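You operate a simulated robot arm through the tools that you are given. There is no shell and no other tool.

You run a simulated robot arm. Do the job below in one go: nothing can be reset, and whatever is moved stays where it is left.

## Task
Turn the tap off, drain the basin and put the brush away.
Fine: tap first; the black-top tube goes from the drain to its holder, the brush in the drawer under the drainer; shut the drawer. Where these are worked on the way, their far stop is far enough and under half their travel is too little: drawer under the drainer.

Only the result counts: the job must be done as asked and must still hold three seconds after the hand-in. Knocking over, shifting, dropping, spilling or breaking anything else fails it.

## Robot
A 6-joint arm with a three-finger gripper, fixed in place. Base frame: the origin is on the floor under the middle of its stand, x ahead of it, y to its left, z up. Units: mm, rad, N and s.
It reaches about 1213 mm from its shoulder. Its first joint turns from -2.897 to 2.897 rad. Payload 4.89 kg.
The tool frame sits at the grasp point between the pads (the TCP): z along the fingers, y along the line on which they close. The tips reach 30 mm beyond it. The gripper opens to 164 mm; its body begins 125 mm behind the TCP.
Orientation is that of the tool frame in the base frame, as [roll, pitch, yaw] about the fixed x, y, z axes, in that order (R = Rz(yaw) Ry(pitch) Rx(roll)). With the fingers straight down and closing along the base's y, the tool's x points along the base's -x, its y along +y and its z along -z.

## Interface
- The arm moves only by the tool arm_command. Its argument "series" is a list that holds one entry, the list of rows, each a list of 7 numbers: the shift along the tool's x, y, z in units of 250 mm (1.0 is 250 mm), then the turn, a rotation vector about the tool's x, y, z in units of 60 degrees (1.0 is 60 degrees), then the opening, from 0 (shut) to 1 (fully open). In form: [[[tx, ty, tz, wx, wy, wz, grip], ...]]. A call has 1 to 20 rows; each row is the pose to reach, as a shift and turn from the pose commanded when the call began, along the tool's axes at that moment. A call with a number of a shift or a turn outside -1 to 1 is refused whole. A row lasts 0.2 s, in which the tool goes at most 50 mm and 0.15 rad; a call with a longer step from one row to the next is refused whole, and so is a gripper value outside its range. Where a pose cannot be reached the arm comes as near as it can. A force on the tool above 90 N (or 10 N above the force at the start of the call, whichever is more), or a blocked arm, ends the call early, and 0.2 s more pass. Each finger travels about 108 mm/s and halts on what it meets, pressing with about 43 N; the grip force reading is that of the motor and also rises with nothing between the fingers. The clock runs only during rows and for 0.2 s after the last one: add rows that repeat a pose to give the fingers time. The reply holds the time, the measured pose of the TCP, the force on the tool along the base axes, the opening and the grip force, in the units named above and with some noise, with the torque about the TCP (base axes, N m) and any sound that the robot's microphone picked up.
- Cameras (640 x 400 px; columns grow to the right, rows downward): "scene" is fixed at [223.4, 491.1, 1359]; the picture's right is [-0.93, -0.37, 0.00], its down [-0.09, 0.22, -0.97] and it looks along [0.36, -0.90, -0.24] (base axes); focal length 373 px, centre (320, 200). "wrist" rides on the gripper at [76, -2, -152] in the tool frame; the picture's right is [0.02, 1.00, 0.00], its down [-0.88, 0.02, -0.47] and it looks along [-0.47, 0.01, 0.88] (tool axes); focal length 247 px, centre (320, 200). There is no depth. A picture from a camera that has moved, and an enlarged one, comes with that camera's place and axes in the base frame and with its lens. The place of the scene camera against the robot may be out by one fixed shift of up to 12 mm in any direction.
- capture(camera): a new picture of that camera. No time passes.
- lift_body(by): moves the trunk up (or, below 0, down) by that many mm; the arm rides with it, the base frame stays. It gives what a move gives, with no picture.
- zoom(camera, box): a new picture of the part [left, top, right, bottom] of that camera's present view, enlarged. No time passes.
- hand_in(): hands the job in; it is judged then, once.

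Places have to be worked out from the pictures, the camera data and where the tool is seen. Open the gripper and draw the arm clear of the work before you hand the job in, unless the task says otherwise.

The tools are called as name(argument=value, ...) on one line, values as JSON. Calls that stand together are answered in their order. arm_command: Moves the arm, as the interface text tells. Its arguments: {"type":"object","properties":{"series":{"type":"array","items":{"type":"array","items":{"type":"array","items":{"type":"number"}}}}},"required":["series"]} The other tools are called the same way: lift_body (by) moves the trunk up or down; capture (camera) takes a picture; zoom (camera, box) takes an enlarged picture of a part of a camera's view; hand_in () hands the job in.

At the start:

```text
time_s: 0.0
tcp_pos: [535.9, -333.0, 1218.3]
tcp_rot: [-3.141, 0.001, 3.141]
wrist_force: [-0.8, 0.3, -0.1]
ft_torque: [-0.03, 0.03, 0.04]
grip_width: 164.1
finger_force: 0.0
trunk travel left (down, up): [-125.0, 265.0]
```

scene: 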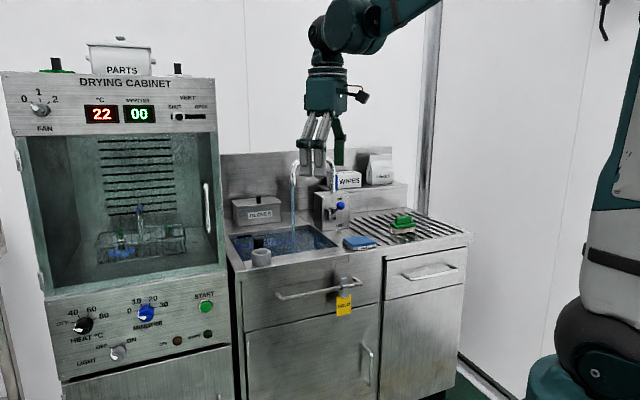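
wrist: 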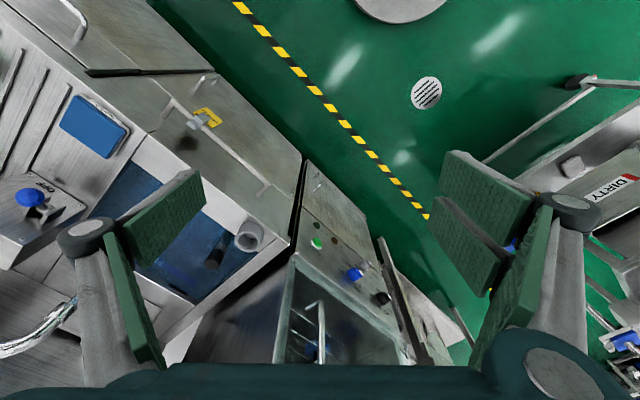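

I begin by looking closer at the sink area, the tap and the drainer with the scene camera.

zoom(camera="scene", box=[220, 140, 420, 265])

zoom(camera="scene", box=[360, 180, 480, 255])

zoom(camera="scene", box=[220, 240, 480, 400])

zoom(camera="wrist", box=[0, 60, 320, 360])

```text
3.20 times, centred on (320, 202) of scene
camera zoom: at [223.4, 491.1, 1359.0], right [-0.93, -0.37, 0.0], down [-0.09, 0.22, -0.97], along [0.36, -0.9, -0.24], focal length 1193 px, centre (320, 192)
```

zoom: 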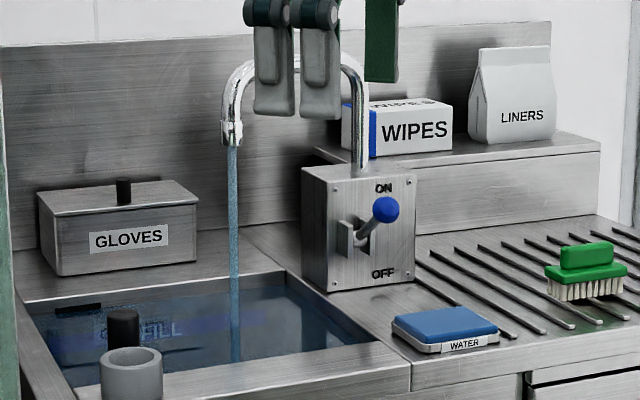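

```text
5.33 times, centred on (420, 218) of scene
camera zoom: at [223.4, 491.1, 1359.0], right [-0.93, -0.37, 0.0], down [-0.09, 0.22, -0.97], along [0.36, -0.9, -0.24], focal length 1988 px, centre (-213, 107)
```

zoom: 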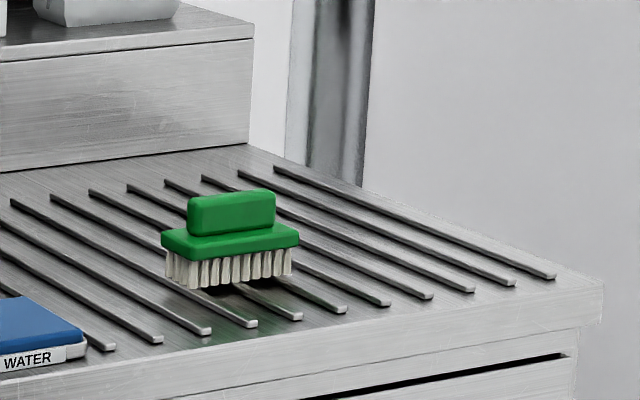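

```text
2.46 times, centred on (350, 320) of scene
camera zoom: at [223.4, 491.1, 1359.0], right [-0.93, -0.37, 0.0], down [-0.09, 0.22, -0.97], along [0.36, -0.9, -0.24], focal length 918 px, centre (246, -95)
```

zoom: 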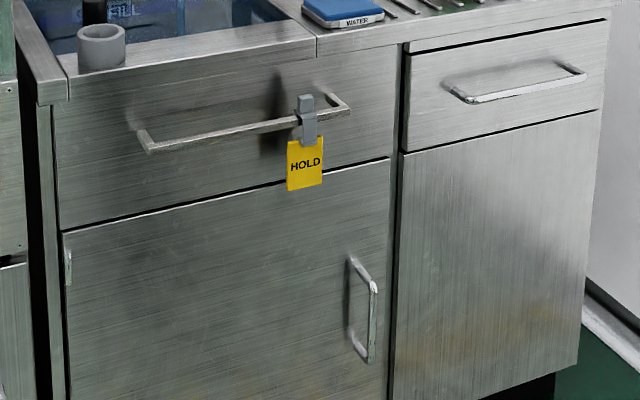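

```text
1.33 times, centred on (160, 210) of wrist
camera zoom: at [459.3, -334.1, 1370.1], right [-0.02, 1.0, 0.0], down [0.88, 0.02, 0.47], along [0.47, 0.01, -0.88], focal length 329 px, centre (533, 187)
```

zoom: 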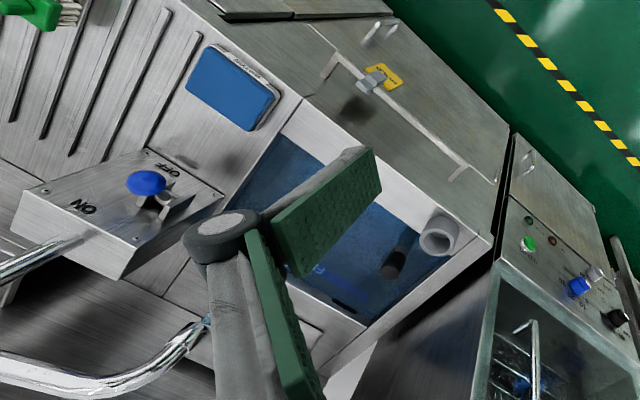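

The knob on the tap lever triangulates to about (662, -822, 998), and the unit's front edge runs at about 45° in the base frame. I turn the tool to face the unit squarely and move to a viewing pose.

arm_command(series=[[[0.057, -0.098, 0, 0, 0, 0.12, 1], [0.115, -0.196, 0, 0, 0, 0.24, 1], [0.172, -0.294, 0, 0, 0, 0.36, 1], [0.229, -0.392, 0, 0, 0, 0.48, 1], [0.287, -0.49, 0, 0, 0, 0.6, 1], [0.344, -0.588, 0, 0, 0, 0.723, 1], [0.344, -0.588, 0, 0, 0, 0.723, 1]]])

capture(camera="wrist")

capture(camera="scene")

```text
time_s: 1.6
tcp_pos: [451.0, -478.4, 1215.2]
tcp_rot: [3.141, 0.0, 2.385]
wrist_force: [0.1, 0.1, 0.6]
ft_torque: [-0.02, 0.02, 0.01]
grip_width: 164.1
finger_force: 0.0
trunk travel left (down, up): [-125.0, 265.0]
```

```text
taken
camera wrist: at [393.5, -427.2, 1368.2], right [0.67, 0.74, 0.0], down [0.65, -0.59, 0.47], along [0.35, -0.32, -0.88], focal length 247 px, centre (320, 200)
```

wrist: 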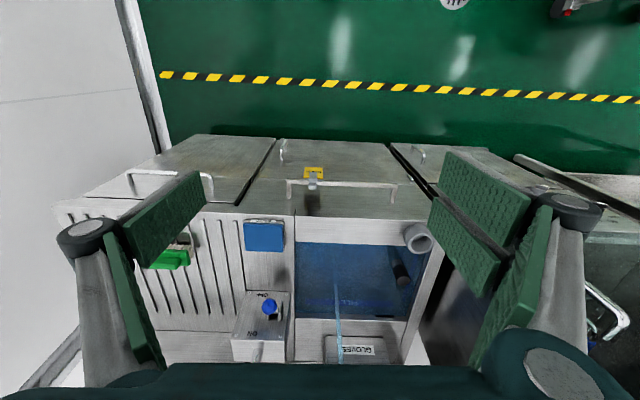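

```text
taken
```

scene: 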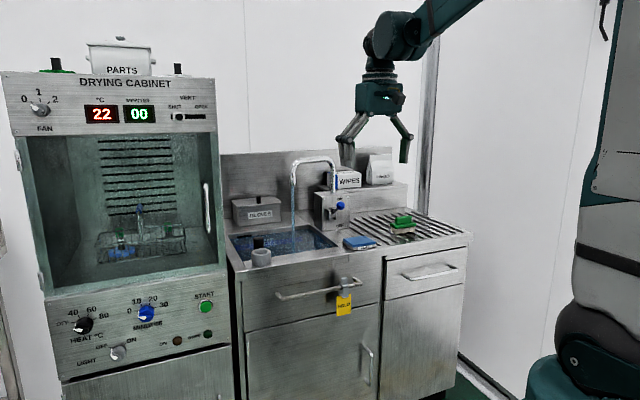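

The view is close to square with the unit. I zoom in to read out feature positions.

zoom(camera="wrist", box=[200, 180, 460, 365])

zoom(camera="wrist", box=[50, 120, 300, 300])

zoom(camera="scene", box=[220, 140, 370, 280])

zoom(camera="scene", box=[300, 170, 480, 290])

```text
2.16 times, centred on (330, 272) of wrist
camera zoom: at [393.5, -427.2, 1368.2], right [0.67, 0.74, 0.0], down [0.65, -0.59, 0.47], along [0.35, -0.32, -0.88], focal length 534 px, centre (298, 43)
```

zoom: 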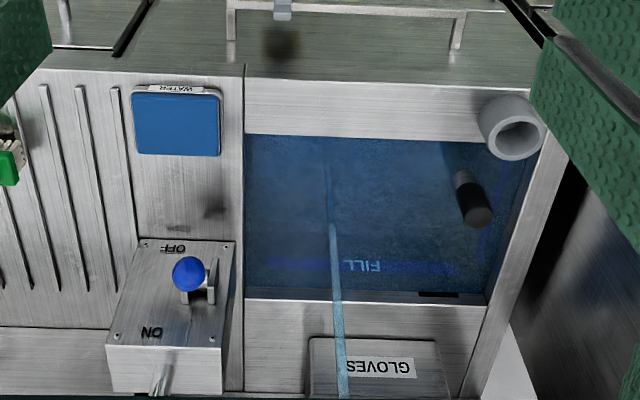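

```text
2.22 times, centred on (175, 210) of wrist
camera zoom: at [393.5, -427.2, 1368.2], right [0.67, 0.74, 0.0], down [0.65, -0.59, 0.47], along [0.35, -0.32, -0.88], focal length 549 px, centre (642, 178)
```

zoom: 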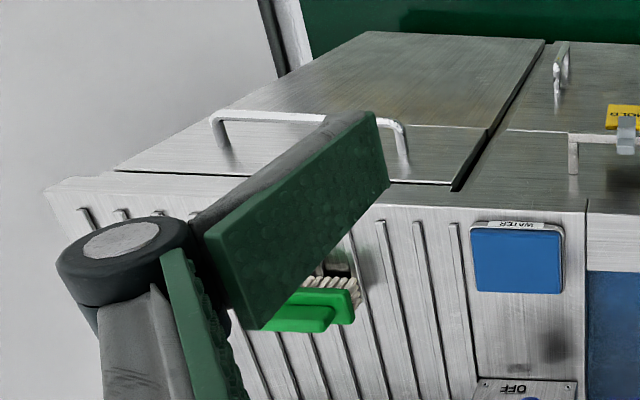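

```text
2.86 times, centred on (295, 210) of scene
camera zoom: at [223.4, 491.1, 1359.0], right [-0.93, -0.37, 0.0], down [-0.09, 0.22, -0.97], along [0.36, -0.9, -0.24], focal length 1065 px, centre (391, 171)
```

zoom: 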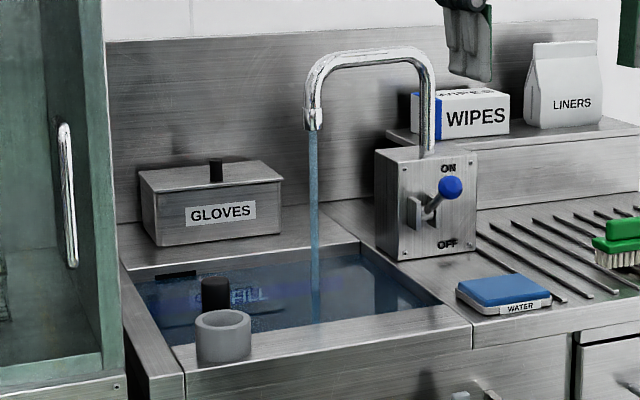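

```text
3.33 times, centred on (390, 230) of scene
camera zoom: at [223.4, 491.1, 1359.0], right [-0.93, -0.37, 0.0], down [-0.09, 0.22, -0.97], along [0.36, -0.9, -0.24], focal length 1243 px, centre (87, 100)
```

zoom: 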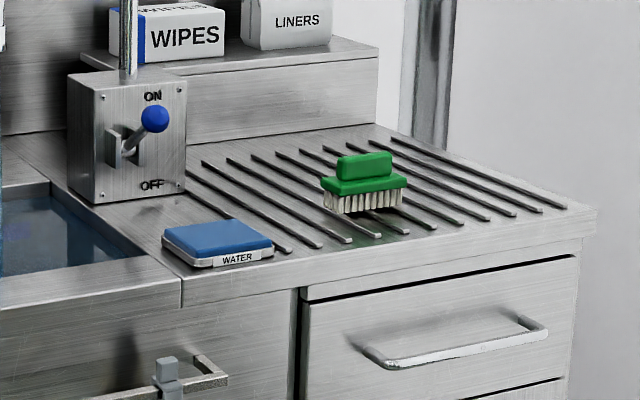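

The counter top comes out near z=860 with the front edge about 893 mm along the -45° direction, and the tap box face is about 1160 along it. I move closer to the tap for a better look at lever, knob and brush.

arm_command(series=[[[-0.16, -0.066, 0.045, 0, 0, 0.005, 1], [-0.319, -0.133, 0.09, 0, 0, 0.01, 1], [-0.478, -0.199, 0.136, 0, 0, 0.015, 1], [-0.637, -0.265, 0.181, 0, 0, 0.02, 1], [-0.797, -0.332, 0.227, 0, 0, 0.025, 1], [-0.956, -0.398, 0.272, 0, 0, 0.028, 1], [-0.956, -0.398, 0.272, 0, 0, 0.028, 1]]])

capture(camera="wrist")

zoom(camera="wrist", box=[240, 180, 400, 330])

capture(camera="scene")

```text
time_s: 3.2
tcp_pos: [556.5, -717.4, 1149.0]
tcp_rot: [3.141, 0.001, 2.356]
wrist_force: [0.5, -1.0, -0.8]
ft_torque: [0.08, 0.03, -0.01]
grip_width: 164.0
finger_force: 0.1
trunk travel left (down, up): [-125.0, 265.0]
```

```text
taken
camera wrist: at [501.1, -663.9, 1300.9], right [0.69, 0.72, 0.0], down [0.64, -0.61, 0.47], along [0.34, -0.33, -0.88], focal length 247 px, centre (320, 200)
```

wrist: 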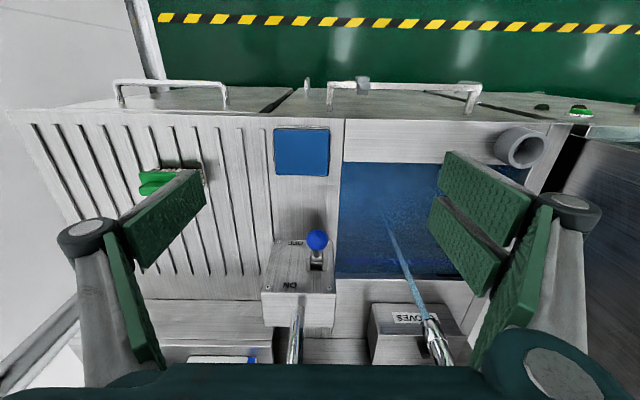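

```text
2.67 times, centred on (320, 255) of wrist
camera zoom: at [501.1, -663.9, 1300.9], right [0.69, 0.72, 0.0], down [0.64, -0.61, 0.47], along [0.34, -0.33, -0.88], focal length 659 px, centre (320, 53)
```

zoom: 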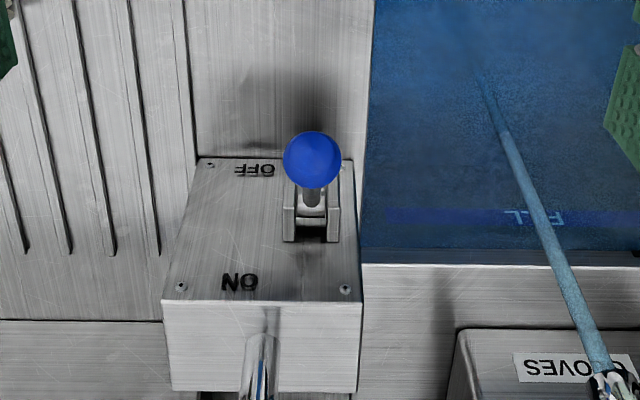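

```text
taken
```

scene: 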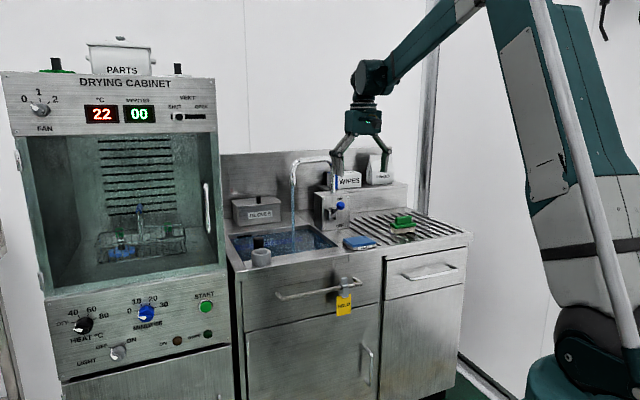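

The lever pivots at about (U=-113, D=1143, z=930), where U and D are the axes along and into the unit. The knob is at about U=-114, D=1055, z=997. I shut the gripper and move above the knob, staying high.

arm_command(series=[[[-0.1, 0, 0, 0, 0, 0, 0.7], [-0.22, 0, 0.02, 0, 0, 0, 0.4], [-0.34, 0, 0.05, 0, 0, 0, 0.2], [-0.46, 0, 0.1, 0, 0, 0, 0], [-0.58, 0, 0.14, 0, 0, 0, 0], [-0.58, 0, 0.14, 0, 0, 0, 0], [-0.58, 0, 0.14, 0, 0, 0, 0]]])

capture(camera="wrist")

zoom(camera="scene", box=[260, 80, 440, 260])

```text
time_s: 4.8
tcp_pos: [658.5, -820.1, 1116.0]
tcp_rot: [-3.141, -0.001, 2.356]
wrist_force: [0.7, 0.2, 0.1]
ft_torque: [0.06, 0.04, 0.01]
grip_width: 0.0
finger_force: 42.6
trunk travel left (down, up): [-125.0, 265.0]
```

```text
taken
camera wrist: at [601.7, -767.4, 1267.4], right [0.69, 0.72, 0.0], down [0.64, -0.61, 0.47], along [0.34, -0.33, -0.88], focal length 247 px, centre (320, 200)
```

wrist: 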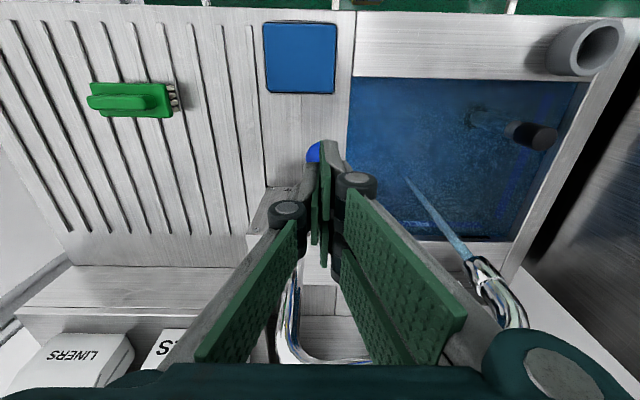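

```text
2.22 times, centred on (350, 170) of scene
camera zoom: at [223.4, 491.1, 1359.0], right [-0.93, -0.37, 0.0], down [-0.09, 0.22, -0.97], along [0.36, -0.9, -0.24], focal length 828 px, centre (253, 267)
```

zoom: 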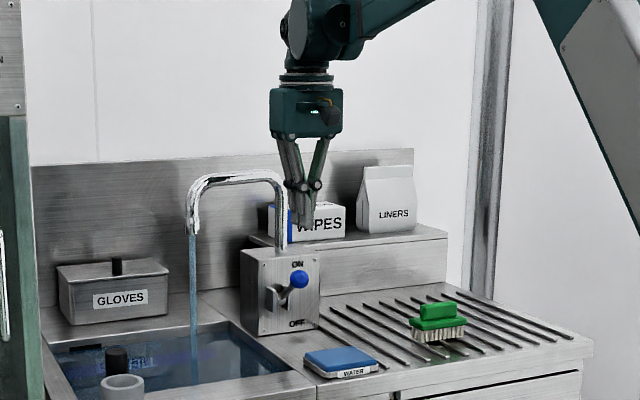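

The gripper is shut, with the fingertips right over the blue knob at about z=1086. I lower and push the lever down in small steps, watching the force.

arm_command(series=[[[0, 0, 0.12, 0, 0, 0, 0], [0, 0, 0.24, 0, 0, 0, 0], [0, 0, 0.28, 0, 0, 0, 0], [0, 0, 0.32, 0, 0, 0, 0], [0, 0, 0.36, 0, 0, 0, 0], [0, 0, 0.4, 0, 0, 0, 0], [0, 0, 0.44, 0, 0, 0, 0], [0, 0, 0.48, 0, 0, 0, 0]]])

capture(camera="wrist")

zoom(camera="scene", box=[260, 80, 440, 260])

```text
time_s: 6.6
tcp_pos: [658.8, -818.5, 996.6]
tcp_rot: [3.141, 0.001, 2.356]
wrist_force: [0.2, -0.4, -0.4]
ft_torque: [-0.01, -0.04, -0.03]
grip_width: 0.0
finger_force: 43.1
trunk travel left (down, up): [-125.0, 265.0]
```

```text
taken
camera wrist: at [602.1, -765.8, 1147.3], right [0.69, 0.72, 0.0], down [0.64, -0.61, 0.47], along [0.34, -0.33, -0.88], focal length 247 px, centre (320, 200)
```

wrist: 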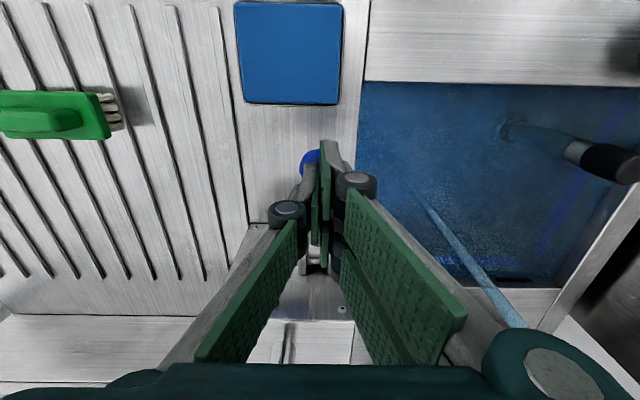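

```text
2.22 times, centred on (350, 170) of scene
camera zoom: at [223.4, 491.1, 1359.0], right [-0.93, -0.37, 0.0], down [-0.09, 0.22, -0.97], along [0.36, -0.9, -0.24], focal length 828 px, centre (253, 267)
```

zoom: 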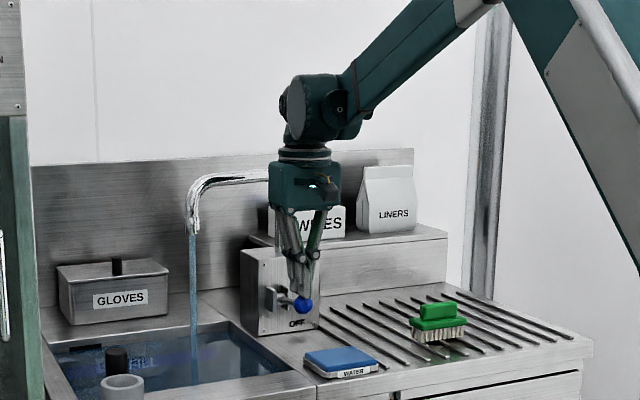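

The lever is following down and is nearly level now, and the water is still running. I keep pushing in small steps.

arm_command(series=[[[0, 0, 0.04, 0, 0, 0, 0], [0, 0, 0.08, 0, 0, 0, 0], [0, 0, 0.12, 0, 0, 0, 0], [0, 0, 0.16, 0, 0, 0, 0], [0, 0, 0.2, 0, 0, 0, 0]]])

capture(camera="wrist")

zoom(camera="scene", box=[260, 80, 440, 260])

```text
time_s: 7.8
tcp_pos: [657.0, -817.3, 945.3]
tcp_rot: [3.14, -0.001, 2.358]
wrist_force: [-0.5, 0.6, 0.5]
ft_torque: [0.0, -0.01, 0.0]
grip_width: 0.0
finger_force: 43.3
trunk travel left (down, up): [-125.0, 265.0]
```

```text
taken
camera wrist: at [602.4, -764.6, 1097.0], right [0.69, 0.72, 0.0], down [0.64, -0.61, 0.47], along [0.34, -0.33, -0.88], focal length 247 px, centre (320, 200)
```

wrist: 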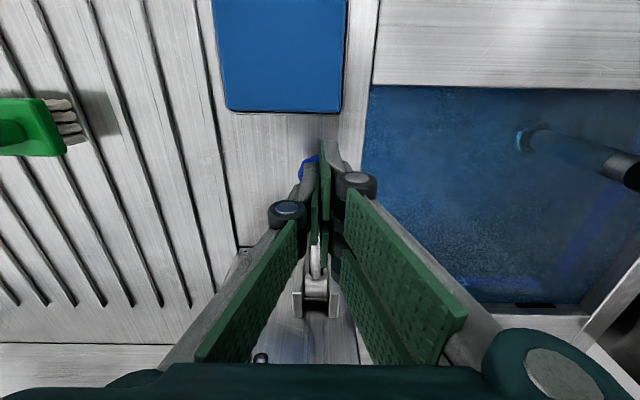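

```text
2.22 times, centred on (350, 170) of scene
camera zoom: at [223.4, 491.1, 1359.0], right [-0.93, -0.37, 0.0], down [-0.09, 0.22, -0.97], along [0.36, -0.9, -0.24], focal length 828 px, centre (253, 267)
```

zoom: 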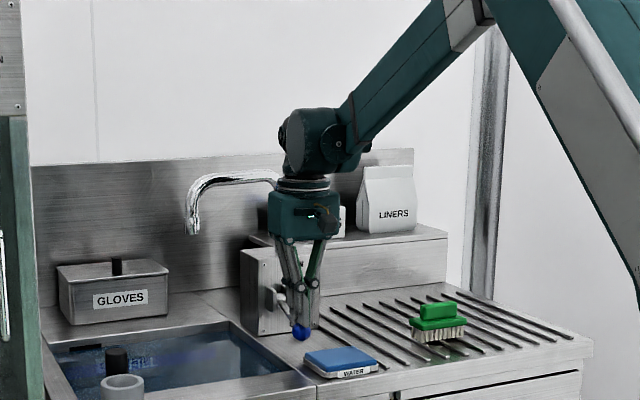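

The stream has stopped. I push a few mm further to find the lever's lower stop, watching the force.

arm_command(series=[[[0, 0, 0.02, 0, 0, 0, 0], [0, 0, 0.04, 0, 0, 0, 0], [0, 0, 0.06, 0, 0, 0, 0], [0, 0, 0.08, 0, 0, 0, 0]]])

zoom(camera="scene", box=[280, 160, 400, 260])

```text
time_s: 8.8
tcp_pos: [659.3, -819.7, 925.5]
tcp_rot: [-3.141, 0.0, 2.355]
wrist_force: [0.0, 0.2, -0.4]
ft_torque: [-0.02, 0.01, 0.02]
grip_width: 0.1
finger_force: 43.0
trunk travel left (down, up): [-125.0, 265.0]
```

```text
4.00 times, centred on (340, 210) of scene
camera zoom: at [223.4, 491.1, 1359.0], right [-0.93, -0.37, 0.0], down [-0.09, 0.22, -0.97], along [0.36, -0.9, -0.24], focal length 1491 px, centre (240, 160)
```

zoom: 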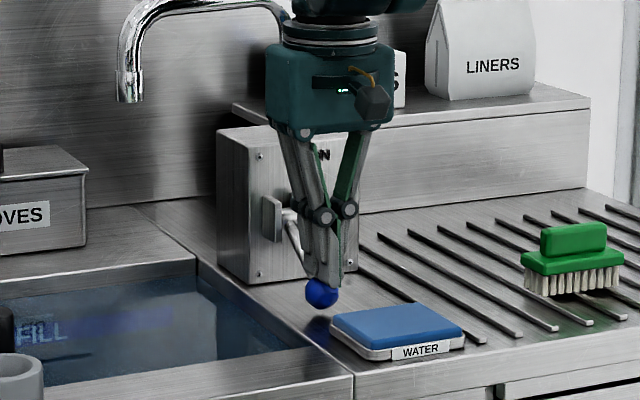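

The force is still near zero, so the stop isn't reached, and the knob is at about z=882. I press a little further in 2 mm steps.

arm_command(series=[[[0, 0, 0.008, 0, 0, 0, 0], [0, 0, 0.016, 0, 0, 0, 0], [0, 0, 0.024, 0, 0, 0, 0]]])

zoom(camera="scene", box=[280, 160, 400, 260])

```text
time_s: 9.6
tcp_pos: [657.5, -818.0, 923.0]
tcp_rot: [-3.141, 0.004, 2.356]
wrist_force: [5.4, -4.4, 31.0]
ft_torque: [-0.41, -0.46, -0.01]
grip_width: 6.0
finger_force: 45.3
trunk travel left (down, up): [-125.0, 265.0]
```

```text
4.00 times, centred on (340, 210) of scene
camera zoom: at [223.4, 491.1, 1359.0], right [-0.93, -0.37, 0.0], down [-0.09, 0.22, -0.97], along [0.36, -0.9, -0.24], focal length 1491 px, centre (240, 160)
```

zoom: 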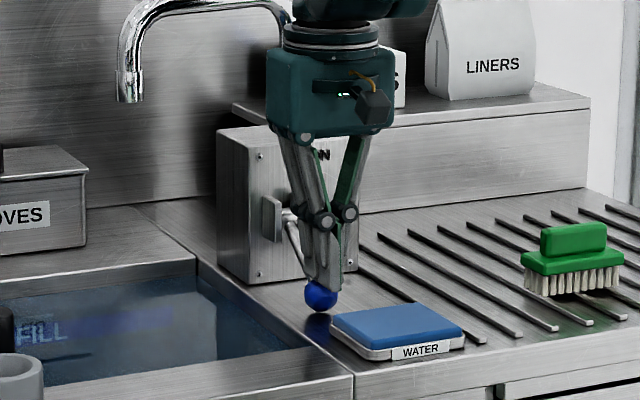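

31 N upward with no further motion means the lever is at its OFF stop. I open the fingers slightly so as not to drag the knob, then retract straight up.

arm_command(series=[[[0, 0, 0, 0, 0, 0, 0.3], [0, 0, 0, 0, 0, 0, 0.3], [0, 0, -0.12, 0, 0, 0, 0.3], [0, 0, -0.28, 0, 0, 0, 0.3], [0, 0, -0.46, 0, 0, 0, 0.3], [0, 0, -0.64, 0, 0, 0, 0.3], [0, 0, -0.8, 0, 0, 0, 0.3], [0, 0, -0.8, 0, 0, 0, 0.3]]])

capture(camera="wrist")

zoom(camera="scene", box=[220, 140, 420, 265])

```text
time_s: 11.4
tcp_pos: [659.1, -819.0, 1119.3]
tcp_rot: [-3.141, 0.002, 2.358]
wrist_force: [0.0, 0.5, 0.7]
ft_torque: [-0.06, 0.02, -0.01]
grip_width: 49.3
finger_force: 0.1
trunk travel left (down, up): [-125.0, 265.0]
```

```text
taken
camera wrist: at [603.6, -765.9, 1272.1], right [0.69, 0.72, 0.0], down [0.64, -0.61, 0.47], along [0.34, -0.33, -0.88], focal length 247 px, centre (320, 200)
```

wrist: 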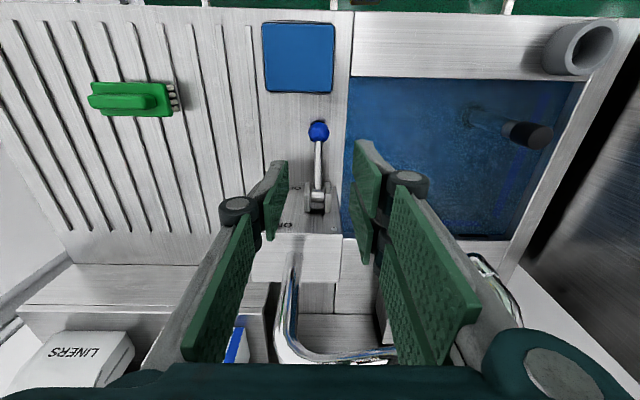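

```text
3.20 times, centred on (320, 202) of scene
camera zoom: at [223.4, 491.1, 1359.0], right [-0.93, -0.37, 0.0], down [-0.09, 0.22, -0.97], along [0.36, -0.9, -0.24], focal length 1193 px, centre (320, 192)
```

zoom: 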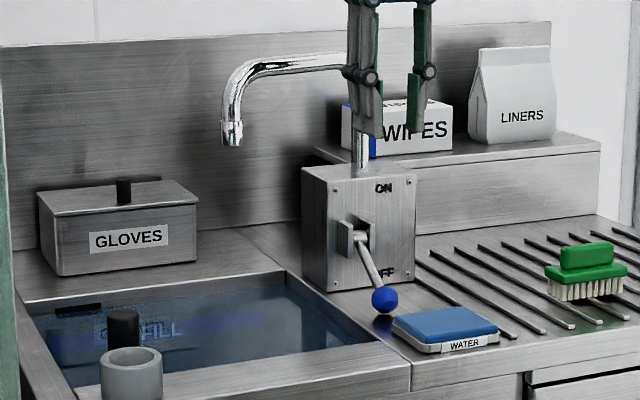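

The tap is off with the lever at its lower stop. Next is the standpipe (black top) at about U=211, D=1050. I move towards it at safe height for a closer look.

arm_command(series=[[[0.06, 0.16, 0, 0, 0, 0, 0.45], [0.12, 0.33, 0, 0, 0, 0, 0.45], [0.18, 0.5, 0, 0, 0, 0, 0.45], [0.24, 0.67, 0, 0, 0, 0, 0.45], [0.28, 0.84, 0, 0, 0, 0, 0.45], [0.3, 1.0, 0, 0, 0, 0, 0.45]]])

arm_command(series=[[[0, 0.16, 0, 0, 0, 0, 0.45], [0, 0.3, 0, 0, 0, 0, 0.45], [0, 0.3, 0, 0, 0, 0, 0.45]]])

capture(camera="wrist")

capture(camera="scene")

```text
time_s: 12.8
tcp_pos: [781.3, -591.8, 1121.5]
tcp_rot: [3.141, 0.0, 2.355]
wrist_force: [-0.8, -1.8, -0.6]
ft_torque: [0.22, -0.18, 0.01]
grip_width: 73.7
finger_force: 0.1
trunk travel left (down, up): [-125.0, 265.0]
```

```text
time_s: 13.6
tcp_pos: [836.9, -536.3, 1119.2]
tcp_rot: [-3.141, 0.001, 2.356]
wrist_force: [0.1, 0.2, -0.6]
ft_torque: [0.02, 0.03, -0.02]
grip_width: 73.8
finger_force: 0.0
trunk travel left (down, up): [-125.0, 265.0]
```

```text
taken
camera wrist: at [781.2, -484.6, 1271.5], right [0.69, 0.72, 0.0], down [0.64, -0.61, 0.47], along [0.34, -0.33, -0.88], focal length 247 px, centre (320, 200)
```

wrist: 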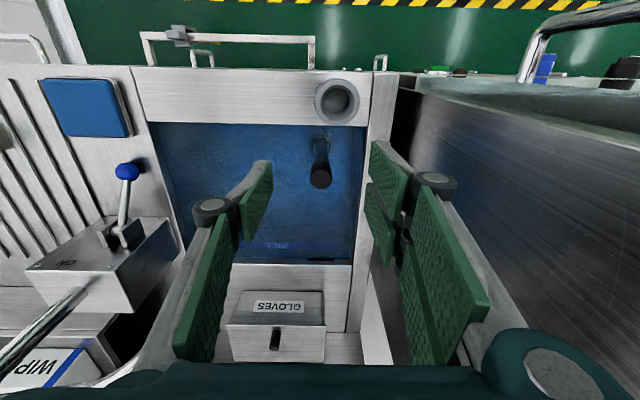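

```text
taken
```

scene: 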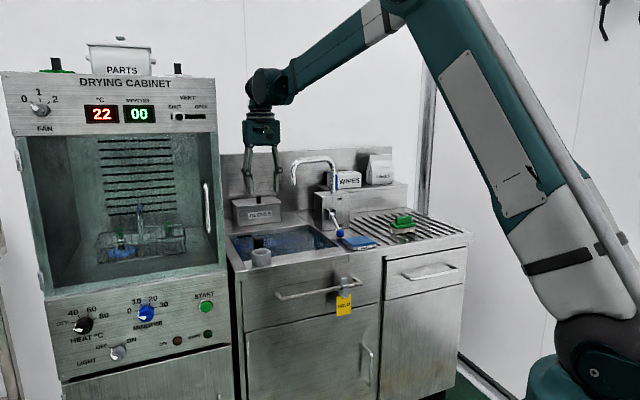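

The camera now looks almost straight at the holder and the tube. I zoom for precise measurement.

zoom(camera="wrist", box=[270, 60, 400, 200])

zoom(camera="scene", box=[220, 210, 300, 280])

```text
2.86 times, centred on (335, 130) of wrist
camera zoom: at [781.2, -484.6, 1271.5], right [0.69, 0.72, 0.0], down [0.64, -0.61, 0.47], along [0.34, -0.33, -0.88], focal length 706 px, centre (277, 400)
```

zoom: 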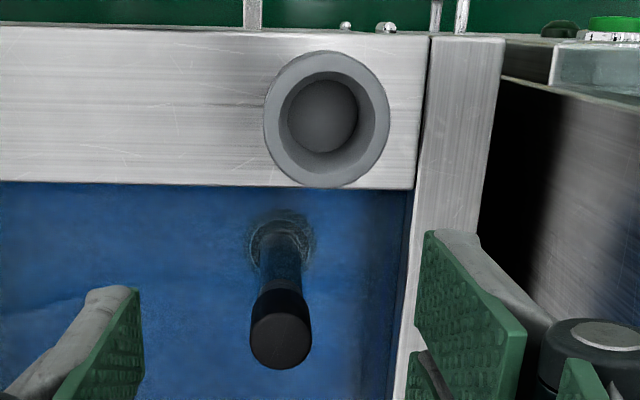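

```text
5.71 times, centred on (260, 245) of scene
camera zoom: at [223.4, 491.1, 1359.0], right [-0.93, -0.37, 0.0], down [-0.09, 0.22, -0.97], along [0.36, -0.9, -0.24], focal length 2130 px, centre (663, -57)
```

zoom: 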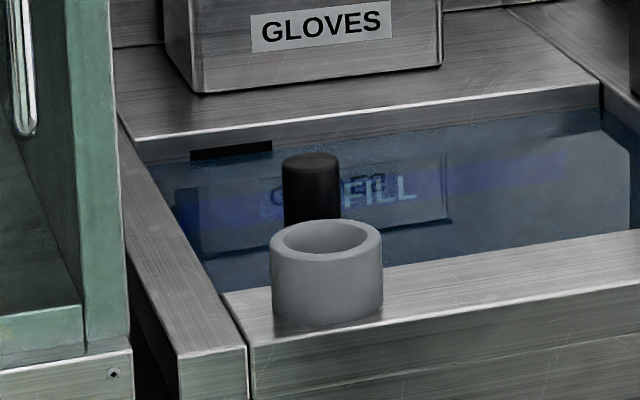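

The holder is at about U=236, D=938, top z≈897. The tube axis is at about U=215, D=1055, top z≈899. I move over the tube, lower to just above its top and check the alignment.

arm_command(series=[[[-0.16, 0.005, 0.05, 0, 0, 0, 0.45], [-0.336, 0.011, 0.1, 0, 0, 0, 0.45], [-0.336, 0.011, 0.26, 0, 0, 0, 0.45], [-0.336, 0.011, 0.44, 0, 0, 0, 0.45], [-0.336, 0.011, 0.6, 0, 0, 0, 0.45], [-0.336, 0.011, 0.68, 0, 0, 0, 0.45], [-0.336, 0.011, 0.68, 0, 0, 0, 0.45]]])

capture(camera="wrist")

zoom(camera="scene", box=[210, 100, 350, 280])

```text
time_s: 15.2
tcp_pos: [896.5, -593.8, 950.0]
tcp_rot: [-3.141, 0.0, 2.357]
wrist_force: [0.7, -0.7, -0.4]
ft_torque: [0.0, -0.05, -0.01]
grip_width: 73.7
finger_force: 0.2
trunk travel left (down, up): [-125.0, 265.0]
```

```text
taken
camera wrist: at [841.1, -540.5, 1102.5], right [0.69, 0.72, 0.0], down [0.64, -0.61, 0.47], along [0.34, -0.33, -0.88], focal length 247 px, centre (320, 200)
```

wrist: 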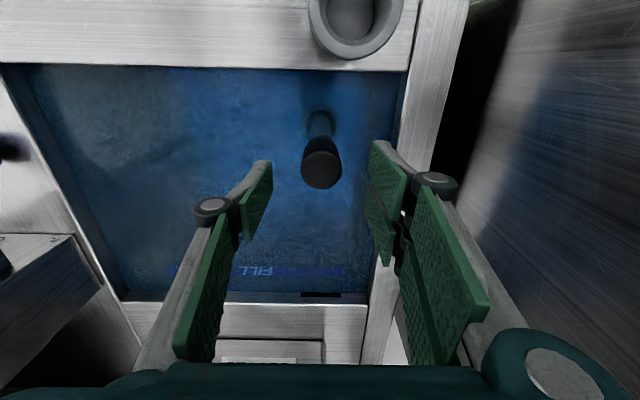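

```text
2.22 times, centred on (280, 190) of scene
camera zoom: at [223.4, 491.1, 1359.0], right [-0.93, -0.37, 0.0], down [-0.09, 0.22, -0.97], along [0.36, -0.9, -0.24], focal length 828 px, centre (409, 222)
```

zoom: 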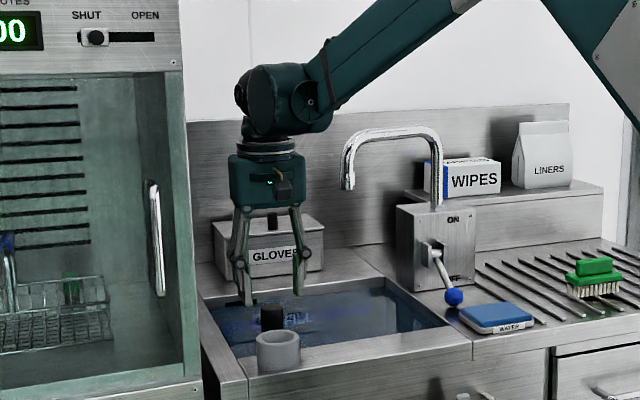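

The tube top is centred to within about 2 mm under the TCP. I lower to TCP z≈880 and close on the black top.

arm_command(series=[[[-0.004, 0.004, 0.08, 0, 0, 0, 0.45], [-0.007, 0.007, 0.16, 0, 0, 0, 0.45], [-0.007, 0.007, 0.24, 0, 0, 0, 0.45], [-0.007, 0.007, 0.28, 0, 0, 0, 0.45], [-0.007, 0.007, 0.28, 0, 0, 0, 0.45]]])

arm_command(series=[[[0, 0, 0, 0, 0, 0, 0.3], [0, 0, 0, 0, 0, 0, 0.15], [0, 0, 0, 0, 0, 0, 0], [0, 0, 0, 0, 0, 0, 0], [0, 0, 0, 0, 0, 0, 0]]])

capture(camera="wrist")

zoom(camera="scene", box=[210, 140, 350, 280])

```text
time_s: 16.4
tcp_pos: [897.8, -594.4, 880.4]
tcp_rot: [-3.141, 0.0, 2.355]
wrist_force: [0.5, 0.4, -0.7]
ft_torque: [0.01, 0.01, -0.02]
grip_width: 73.8
finger_force: 0.1
trunk travel left (down, up): [-125.0, 265.0]
```

```text
time_s: 17.6
tcp_pos: [896.3, -593.6, 880.0]
tcp_rot: [-3.141, 0.001, 2.356]
wrist_force: [-0.5, 0.6, -0.5]
ft_torque: [0.0, -0.03, 0.01]
grip_width: 32.9
finger_force: 42.5
trunk travel left (down, up): [-125.0, 265.0]
```

```text
taken
camera wrist: at [842.3, -540.6, 1032.4], right [0.69, 0.72, 0.0], down [0.64, -0.61, 0.47], along [0.34, -0.33, -0.88], focal length 247 px, centre (320, 200)
```

wrist: 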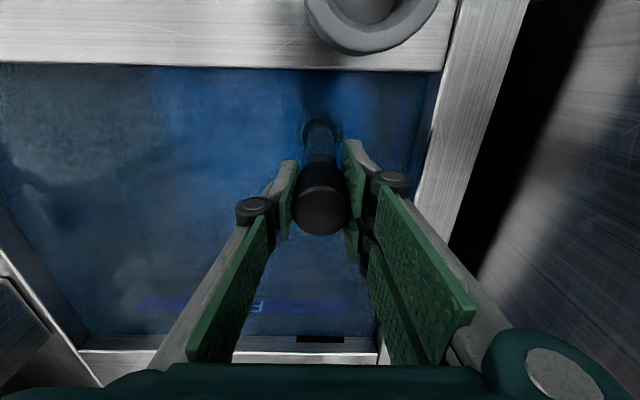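

```text
2.86 times, centred on (280, 210) of scene
camera zoom: at [223.4, 491.1, 1359.0], right [-0.93, -0.37, 0.0], down [-0.09, 0.22, -0.97], along [0.36, -0.9, -0.24], focal length 1065 px, centre (434, 171)
```

zoom: 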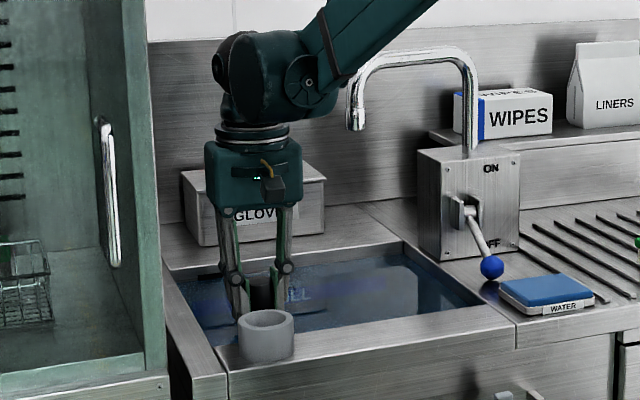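

The grip holds the tube at 32.9 mm width with 42.5 N. I lift it straight up, slowly at first.

arm_command(series=[[[0, 0, -0.03, 0, 0, 0, 0], [0, 0, -0.07, 0, 0, 0, 0], [0, 0, -0.12, 0, 0, 0, 0], [0, 0, -0.2, 0, 0, 0, 0], [0, 0, -0.3, 0, 0, 0, 0], [0, 0, -0.42, 0, 0, 0, 0], [0, 0, -0.54, 0, 0, 0, 0], [0, 0, -0.66, 0, 0, 0, 0], [0, 0, -0.78, 0, 0, 0, 0], [0, 0, -0.9, 0, 0, 0, 0], [0, 0, -0.98, 0, 0, 0, 0], [0, 0, -0.98, 0, 0, 0, 0]]])

capture(camera="wrist")

zoom(camera="scene", box=[210, 100, 350, 280])

```text
time_s: 20.2
tcp_pos: [898.4, -593.4, 1124.0]
tcp_rot: [3.142, -0.001, 2.357]
wrist_force: [0.1, 0.4, -0.9]
ft_torque: [-0.06, -0.01, -0.01]
grip_width: 32.7
finger_force: 43.3
trunk travel left (down, up): [-125.0, 265.0]
```

```text
taken
camera wrist: at [842.6, -539.7, 1275.5], right [0.69, 0.72, 0.0], down [0.64, -0.61, 0.47], along [0.34, -0.33, -0.88], focal length 247 px, centre (320, 200)
```

wrist: 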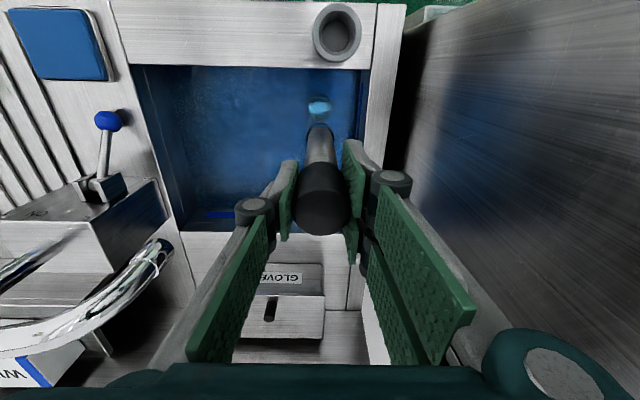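

```text
2.22 times, centred on (280, 190) of scene
camera zoom: at [223.4, 491.1, 1359.0], right [-0.93, -0.37, 0.0], down [-0.09, 0.22, -0.97], along [0.36, -0.9, -0.24], focal length 828 px, centre (409, 222)
```

zoom: 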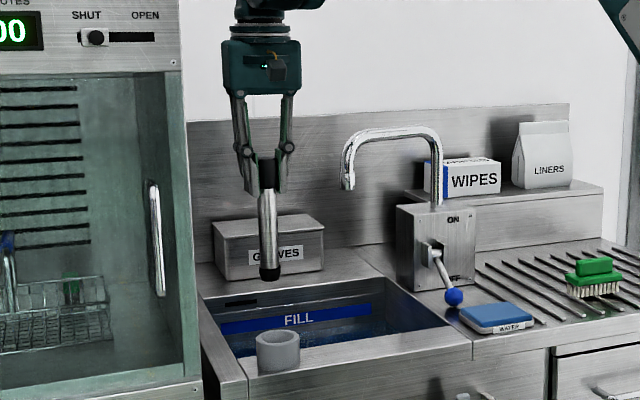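

The tube is out, hangs straight, with its lower end near z≈955, and the basin is draining. I carry it over the holder at this height, which leaves about 55 mm clearance.

arm_command(series=[[[0.1, 0.017, 0, 0, 0, 0, 0], [0.2, 0.034, 0, 0, 0, 0, 0], [0.3, 0.051, 0, 0, 0, 0, 0], [0.4, 0.068, 0, 0, 0, 0, 0], [0.47, 0.08, 0, 0, 0, 0, 0], [0.47, 0.08, 0, 0, 0, 0, 0], [0.47, 0.08, 0, 0, 0, 0, 0]]])

capture(camera="wrist")

zoom(camera="wrist", box=[260, 70, 380, 170])

zoom(camera="scene", box=[220, 160, 320, 280])

```text
time_s: 21.8
tcp_pos: [830.4, -497.0, 1123.5]
tcp_rot: [3.141, 0.0, 2.356]
wrist_force: [0.0, -0.4, -1.1]
ft_torque: [0.0, -0.05, 0.04]
grip_width: 32.8
finger_force: 43.2
trunk travel left (down, up): [-125.0, 265.0]
```

```text
taken
camera wrist: at [774.9, -443.4, 1276.3], right [0.69, 0.72, 0.0], down [0.64, -0.61, 0.47], along [0.34, -0.33, -0.88], focal length 247 px, centre (320, 200)
```

wrist: 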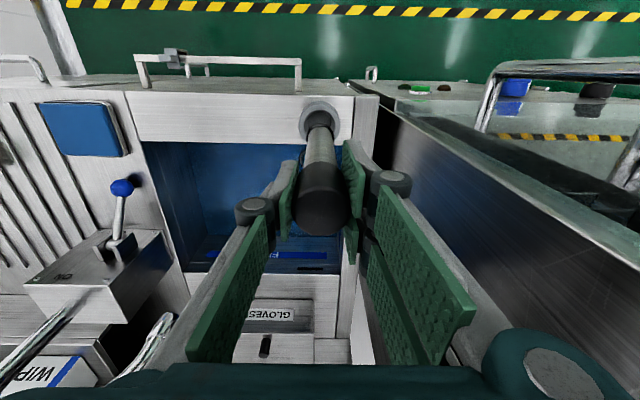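

```text
4.00 times, centred on (320, 120) of wrist
camera zoom: at [774.9, -443.4, 1276.3], right [0.69, 0.72, 0.0], down [0.64, -0.61, 0.47], along [0.34, -0.33, -0.88], focal length 988 px, centre (320, 520)
```

zoom: 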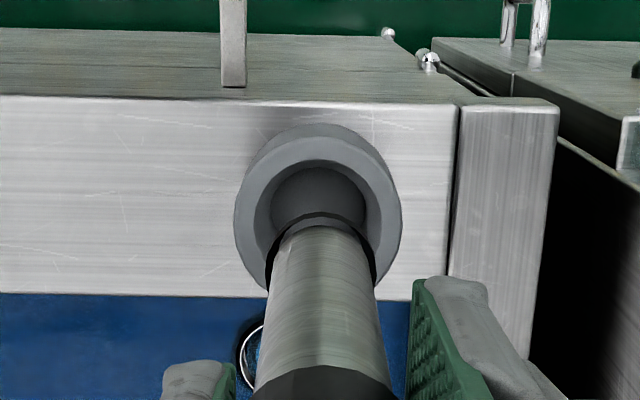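

```text
3.33 times, centred on (270, 220) of scene
camera zoom: at [223.4, 491.1, 1359.0], right [-0.93, -0.37, 0.0], down [-0.09, 0.22, -0.97], along [0.36, -0.9, -0.24], focal length 1243 px, centre (487, 133)
```

zoom: 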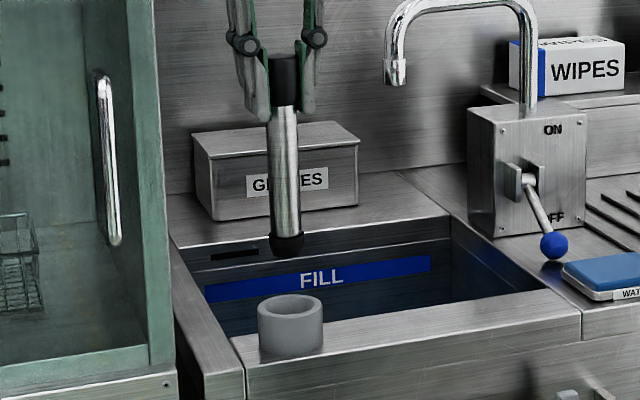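

The basin is empty (FILL line visible), and the tube hangs over the holder. I zoom in further to check the fore-aft alignment before lowering.

zoom(camera="wrist", box=[295, 95, 347, 147])

zoom(camera="scene", box=[250, 205, 300, 265])

```text
7.69 times, centred on (321, 121) of wrist
camera zoom: at [774.9, -443.4, 1276.3], right [0.69, 0.72, 0.0], down [0.64, -0.61, 0.47], along [0.34, -0.33, -0.88], focal length 1900 px, centre (312, 808)
```

zoom: 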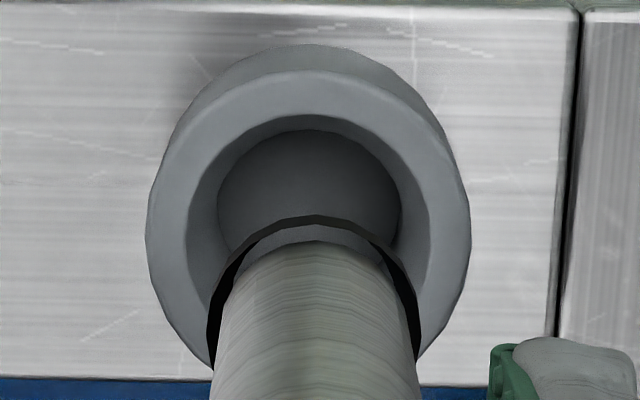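

```text
6.67 times, centred on (275, 235) of scene
camera zoom: at [223.4, 491.1, 1359.0], right [-0.93, -0.37, 0.0], down [-0.09, 0.22, -0.97], along [0.36, -0.9, -0.24], focal length 2485 px, centre (620, -33)
```

zoom: 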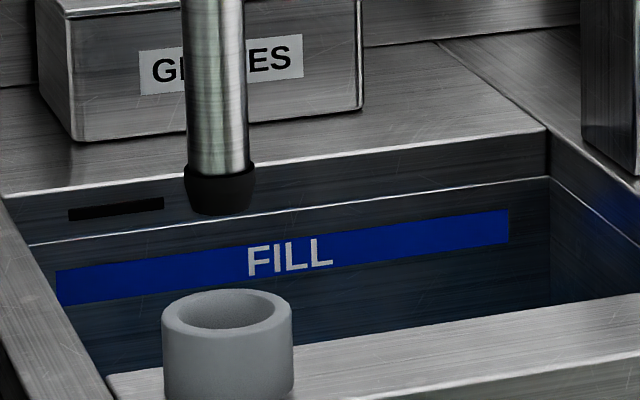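

The tube axis (U=235.7, D=938.6) and the holder (U≈235.3, D≈939) agree within about 1 mm, and the bore tapers inward. I lower the tube into it.

arm_command(series=[[[0, 0, 0.06, 0, 0, 0, 0], [0, 0, 0.12, 0, 0, 0, 0], [0, 0, 0.18, 0, 0, 0, 0], [0, 0, 0.22, 0, 0, 0, 0], [0, 0, 0.26, 0, 0, 0, 0], [0, 0, 0.29, 0, 0, 0, 0], [0, 0, 0.29, 0, 0, 0, 0]]])

capture(camera="wrist")

zoom(camera="scene", box=[220, 160, 320, 280])

```text
time_s: 23.4
tcp_pos: [830.7, -496.4, 1051.6]
tcp_rot: [3.141, 0.0, 2.357]
wrist_force: [0.1, -0.4, -1.5]
ft_torque: [-0.03, -0.02, -0.03]
grip_width: 32.9
finger_force: 43.3
trunk travel left (down, up): [-125.0, 265.0]
```

```text
taken
camera wrist: at [775.0, -443.1, 1204.0], right [0.69, 0.72, 0.0], down [0.64, -0.61, 0.47], along [0.34, -0.33, -0.88], focal length 247 px, centre (320, 200)
```

wrist: 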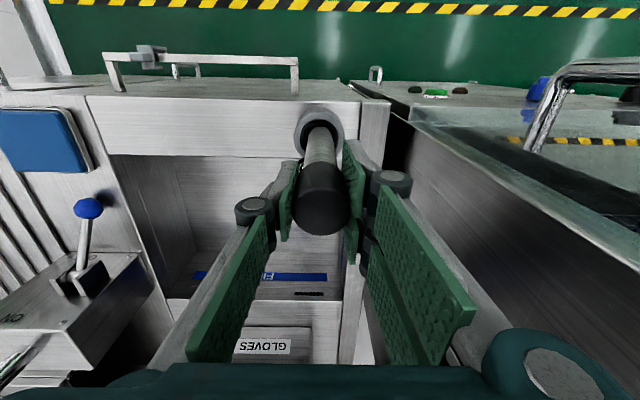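

```text
3.33 times, centred on (270, 220) of scene
camera zoom: at [223.4, 491.1, 1359.0], right [-0.93, -0.37, 0.0], down [-0.09, 0.22, -0.97], along [0.36, -0.9, -0.24], focal length 1243 px, centre (487, 133)
```

zoom: 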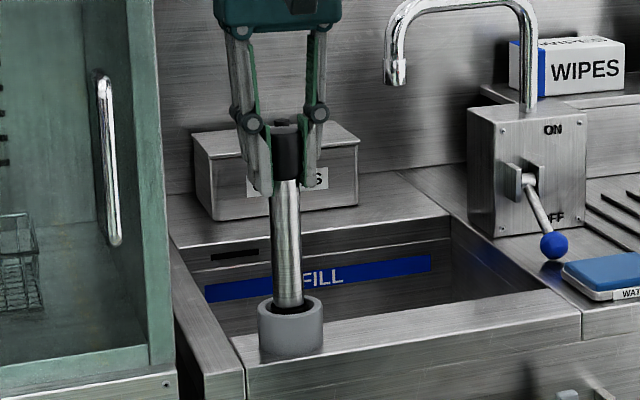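

The tube end is inside the holder. I lower on in 3–4 mm steps until I feel contact.

arm_command(series=[[[0, 0, 0.016, 0, 0, 0, 0], [0, 0, 0.032, 0, 0, 0, 0], [0, 0, 0.044, 0, 0, 0, 0], [0, 0, 0.056, 0, 0, 0, 0]]])

```text
time_s: 24.4
tcp_pos: [831.0, -495.5, 1038.0]
tcp_rot: [-3.141, 0.0, 2.356]
wrist_force: [-0.5, -0.4, -1.1]
ft_torque: [0.0, 0.0, 0.0]
grip_width: 32.7
finger_force: 43.5
trunk travel left (down, up): [-125.0, 265.0]
```

No contact yet at z=1038, so I continue in small steps.

arm_command(series=[[[0, 0, 0.01, 0, 0, 0, 0], [0, 0, 0.02, 0, 0, 0, 0], [0, 0, 0.03, 0, 0, 0, 0], [0, 0, 0.036, 0, 0, 0, 0]]])

zoom(camera="scene", box=[220, 160, 320, 280])

```text
time_s: 25.4
tcp_pos: [829.2, -494.5, 1029.9]
tcp_rot: [3.141, -0.001, 2.357]
wrist_force: [3.3, -1.3, 11.5]
ft_torque: [-0.12, -0.53, -0.06]
grip_width: 32.7
finger_force: 43.4
trunk travel left (down, up): [-125.0, 265.0]
```

```text
3.33 times, centred on (270, 220) of scene
camera zoom: at [223.4, 491.1, 1359.0], right [-0.93, -0.37, 0.0], down [-0.09, 0.22, -0.97], along [0.36, -0.9, -0.24], focal length 1243 px, centre (487, 133)
```

zoom: 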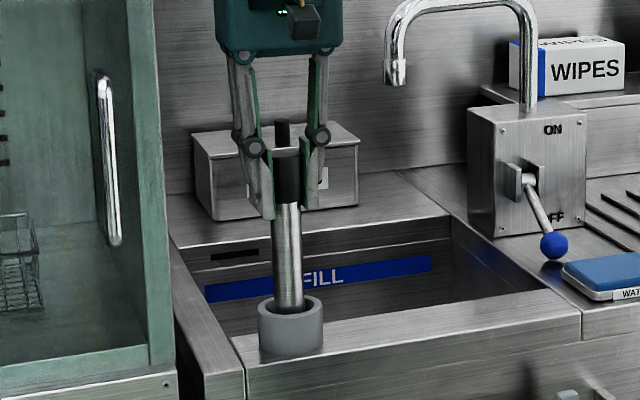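

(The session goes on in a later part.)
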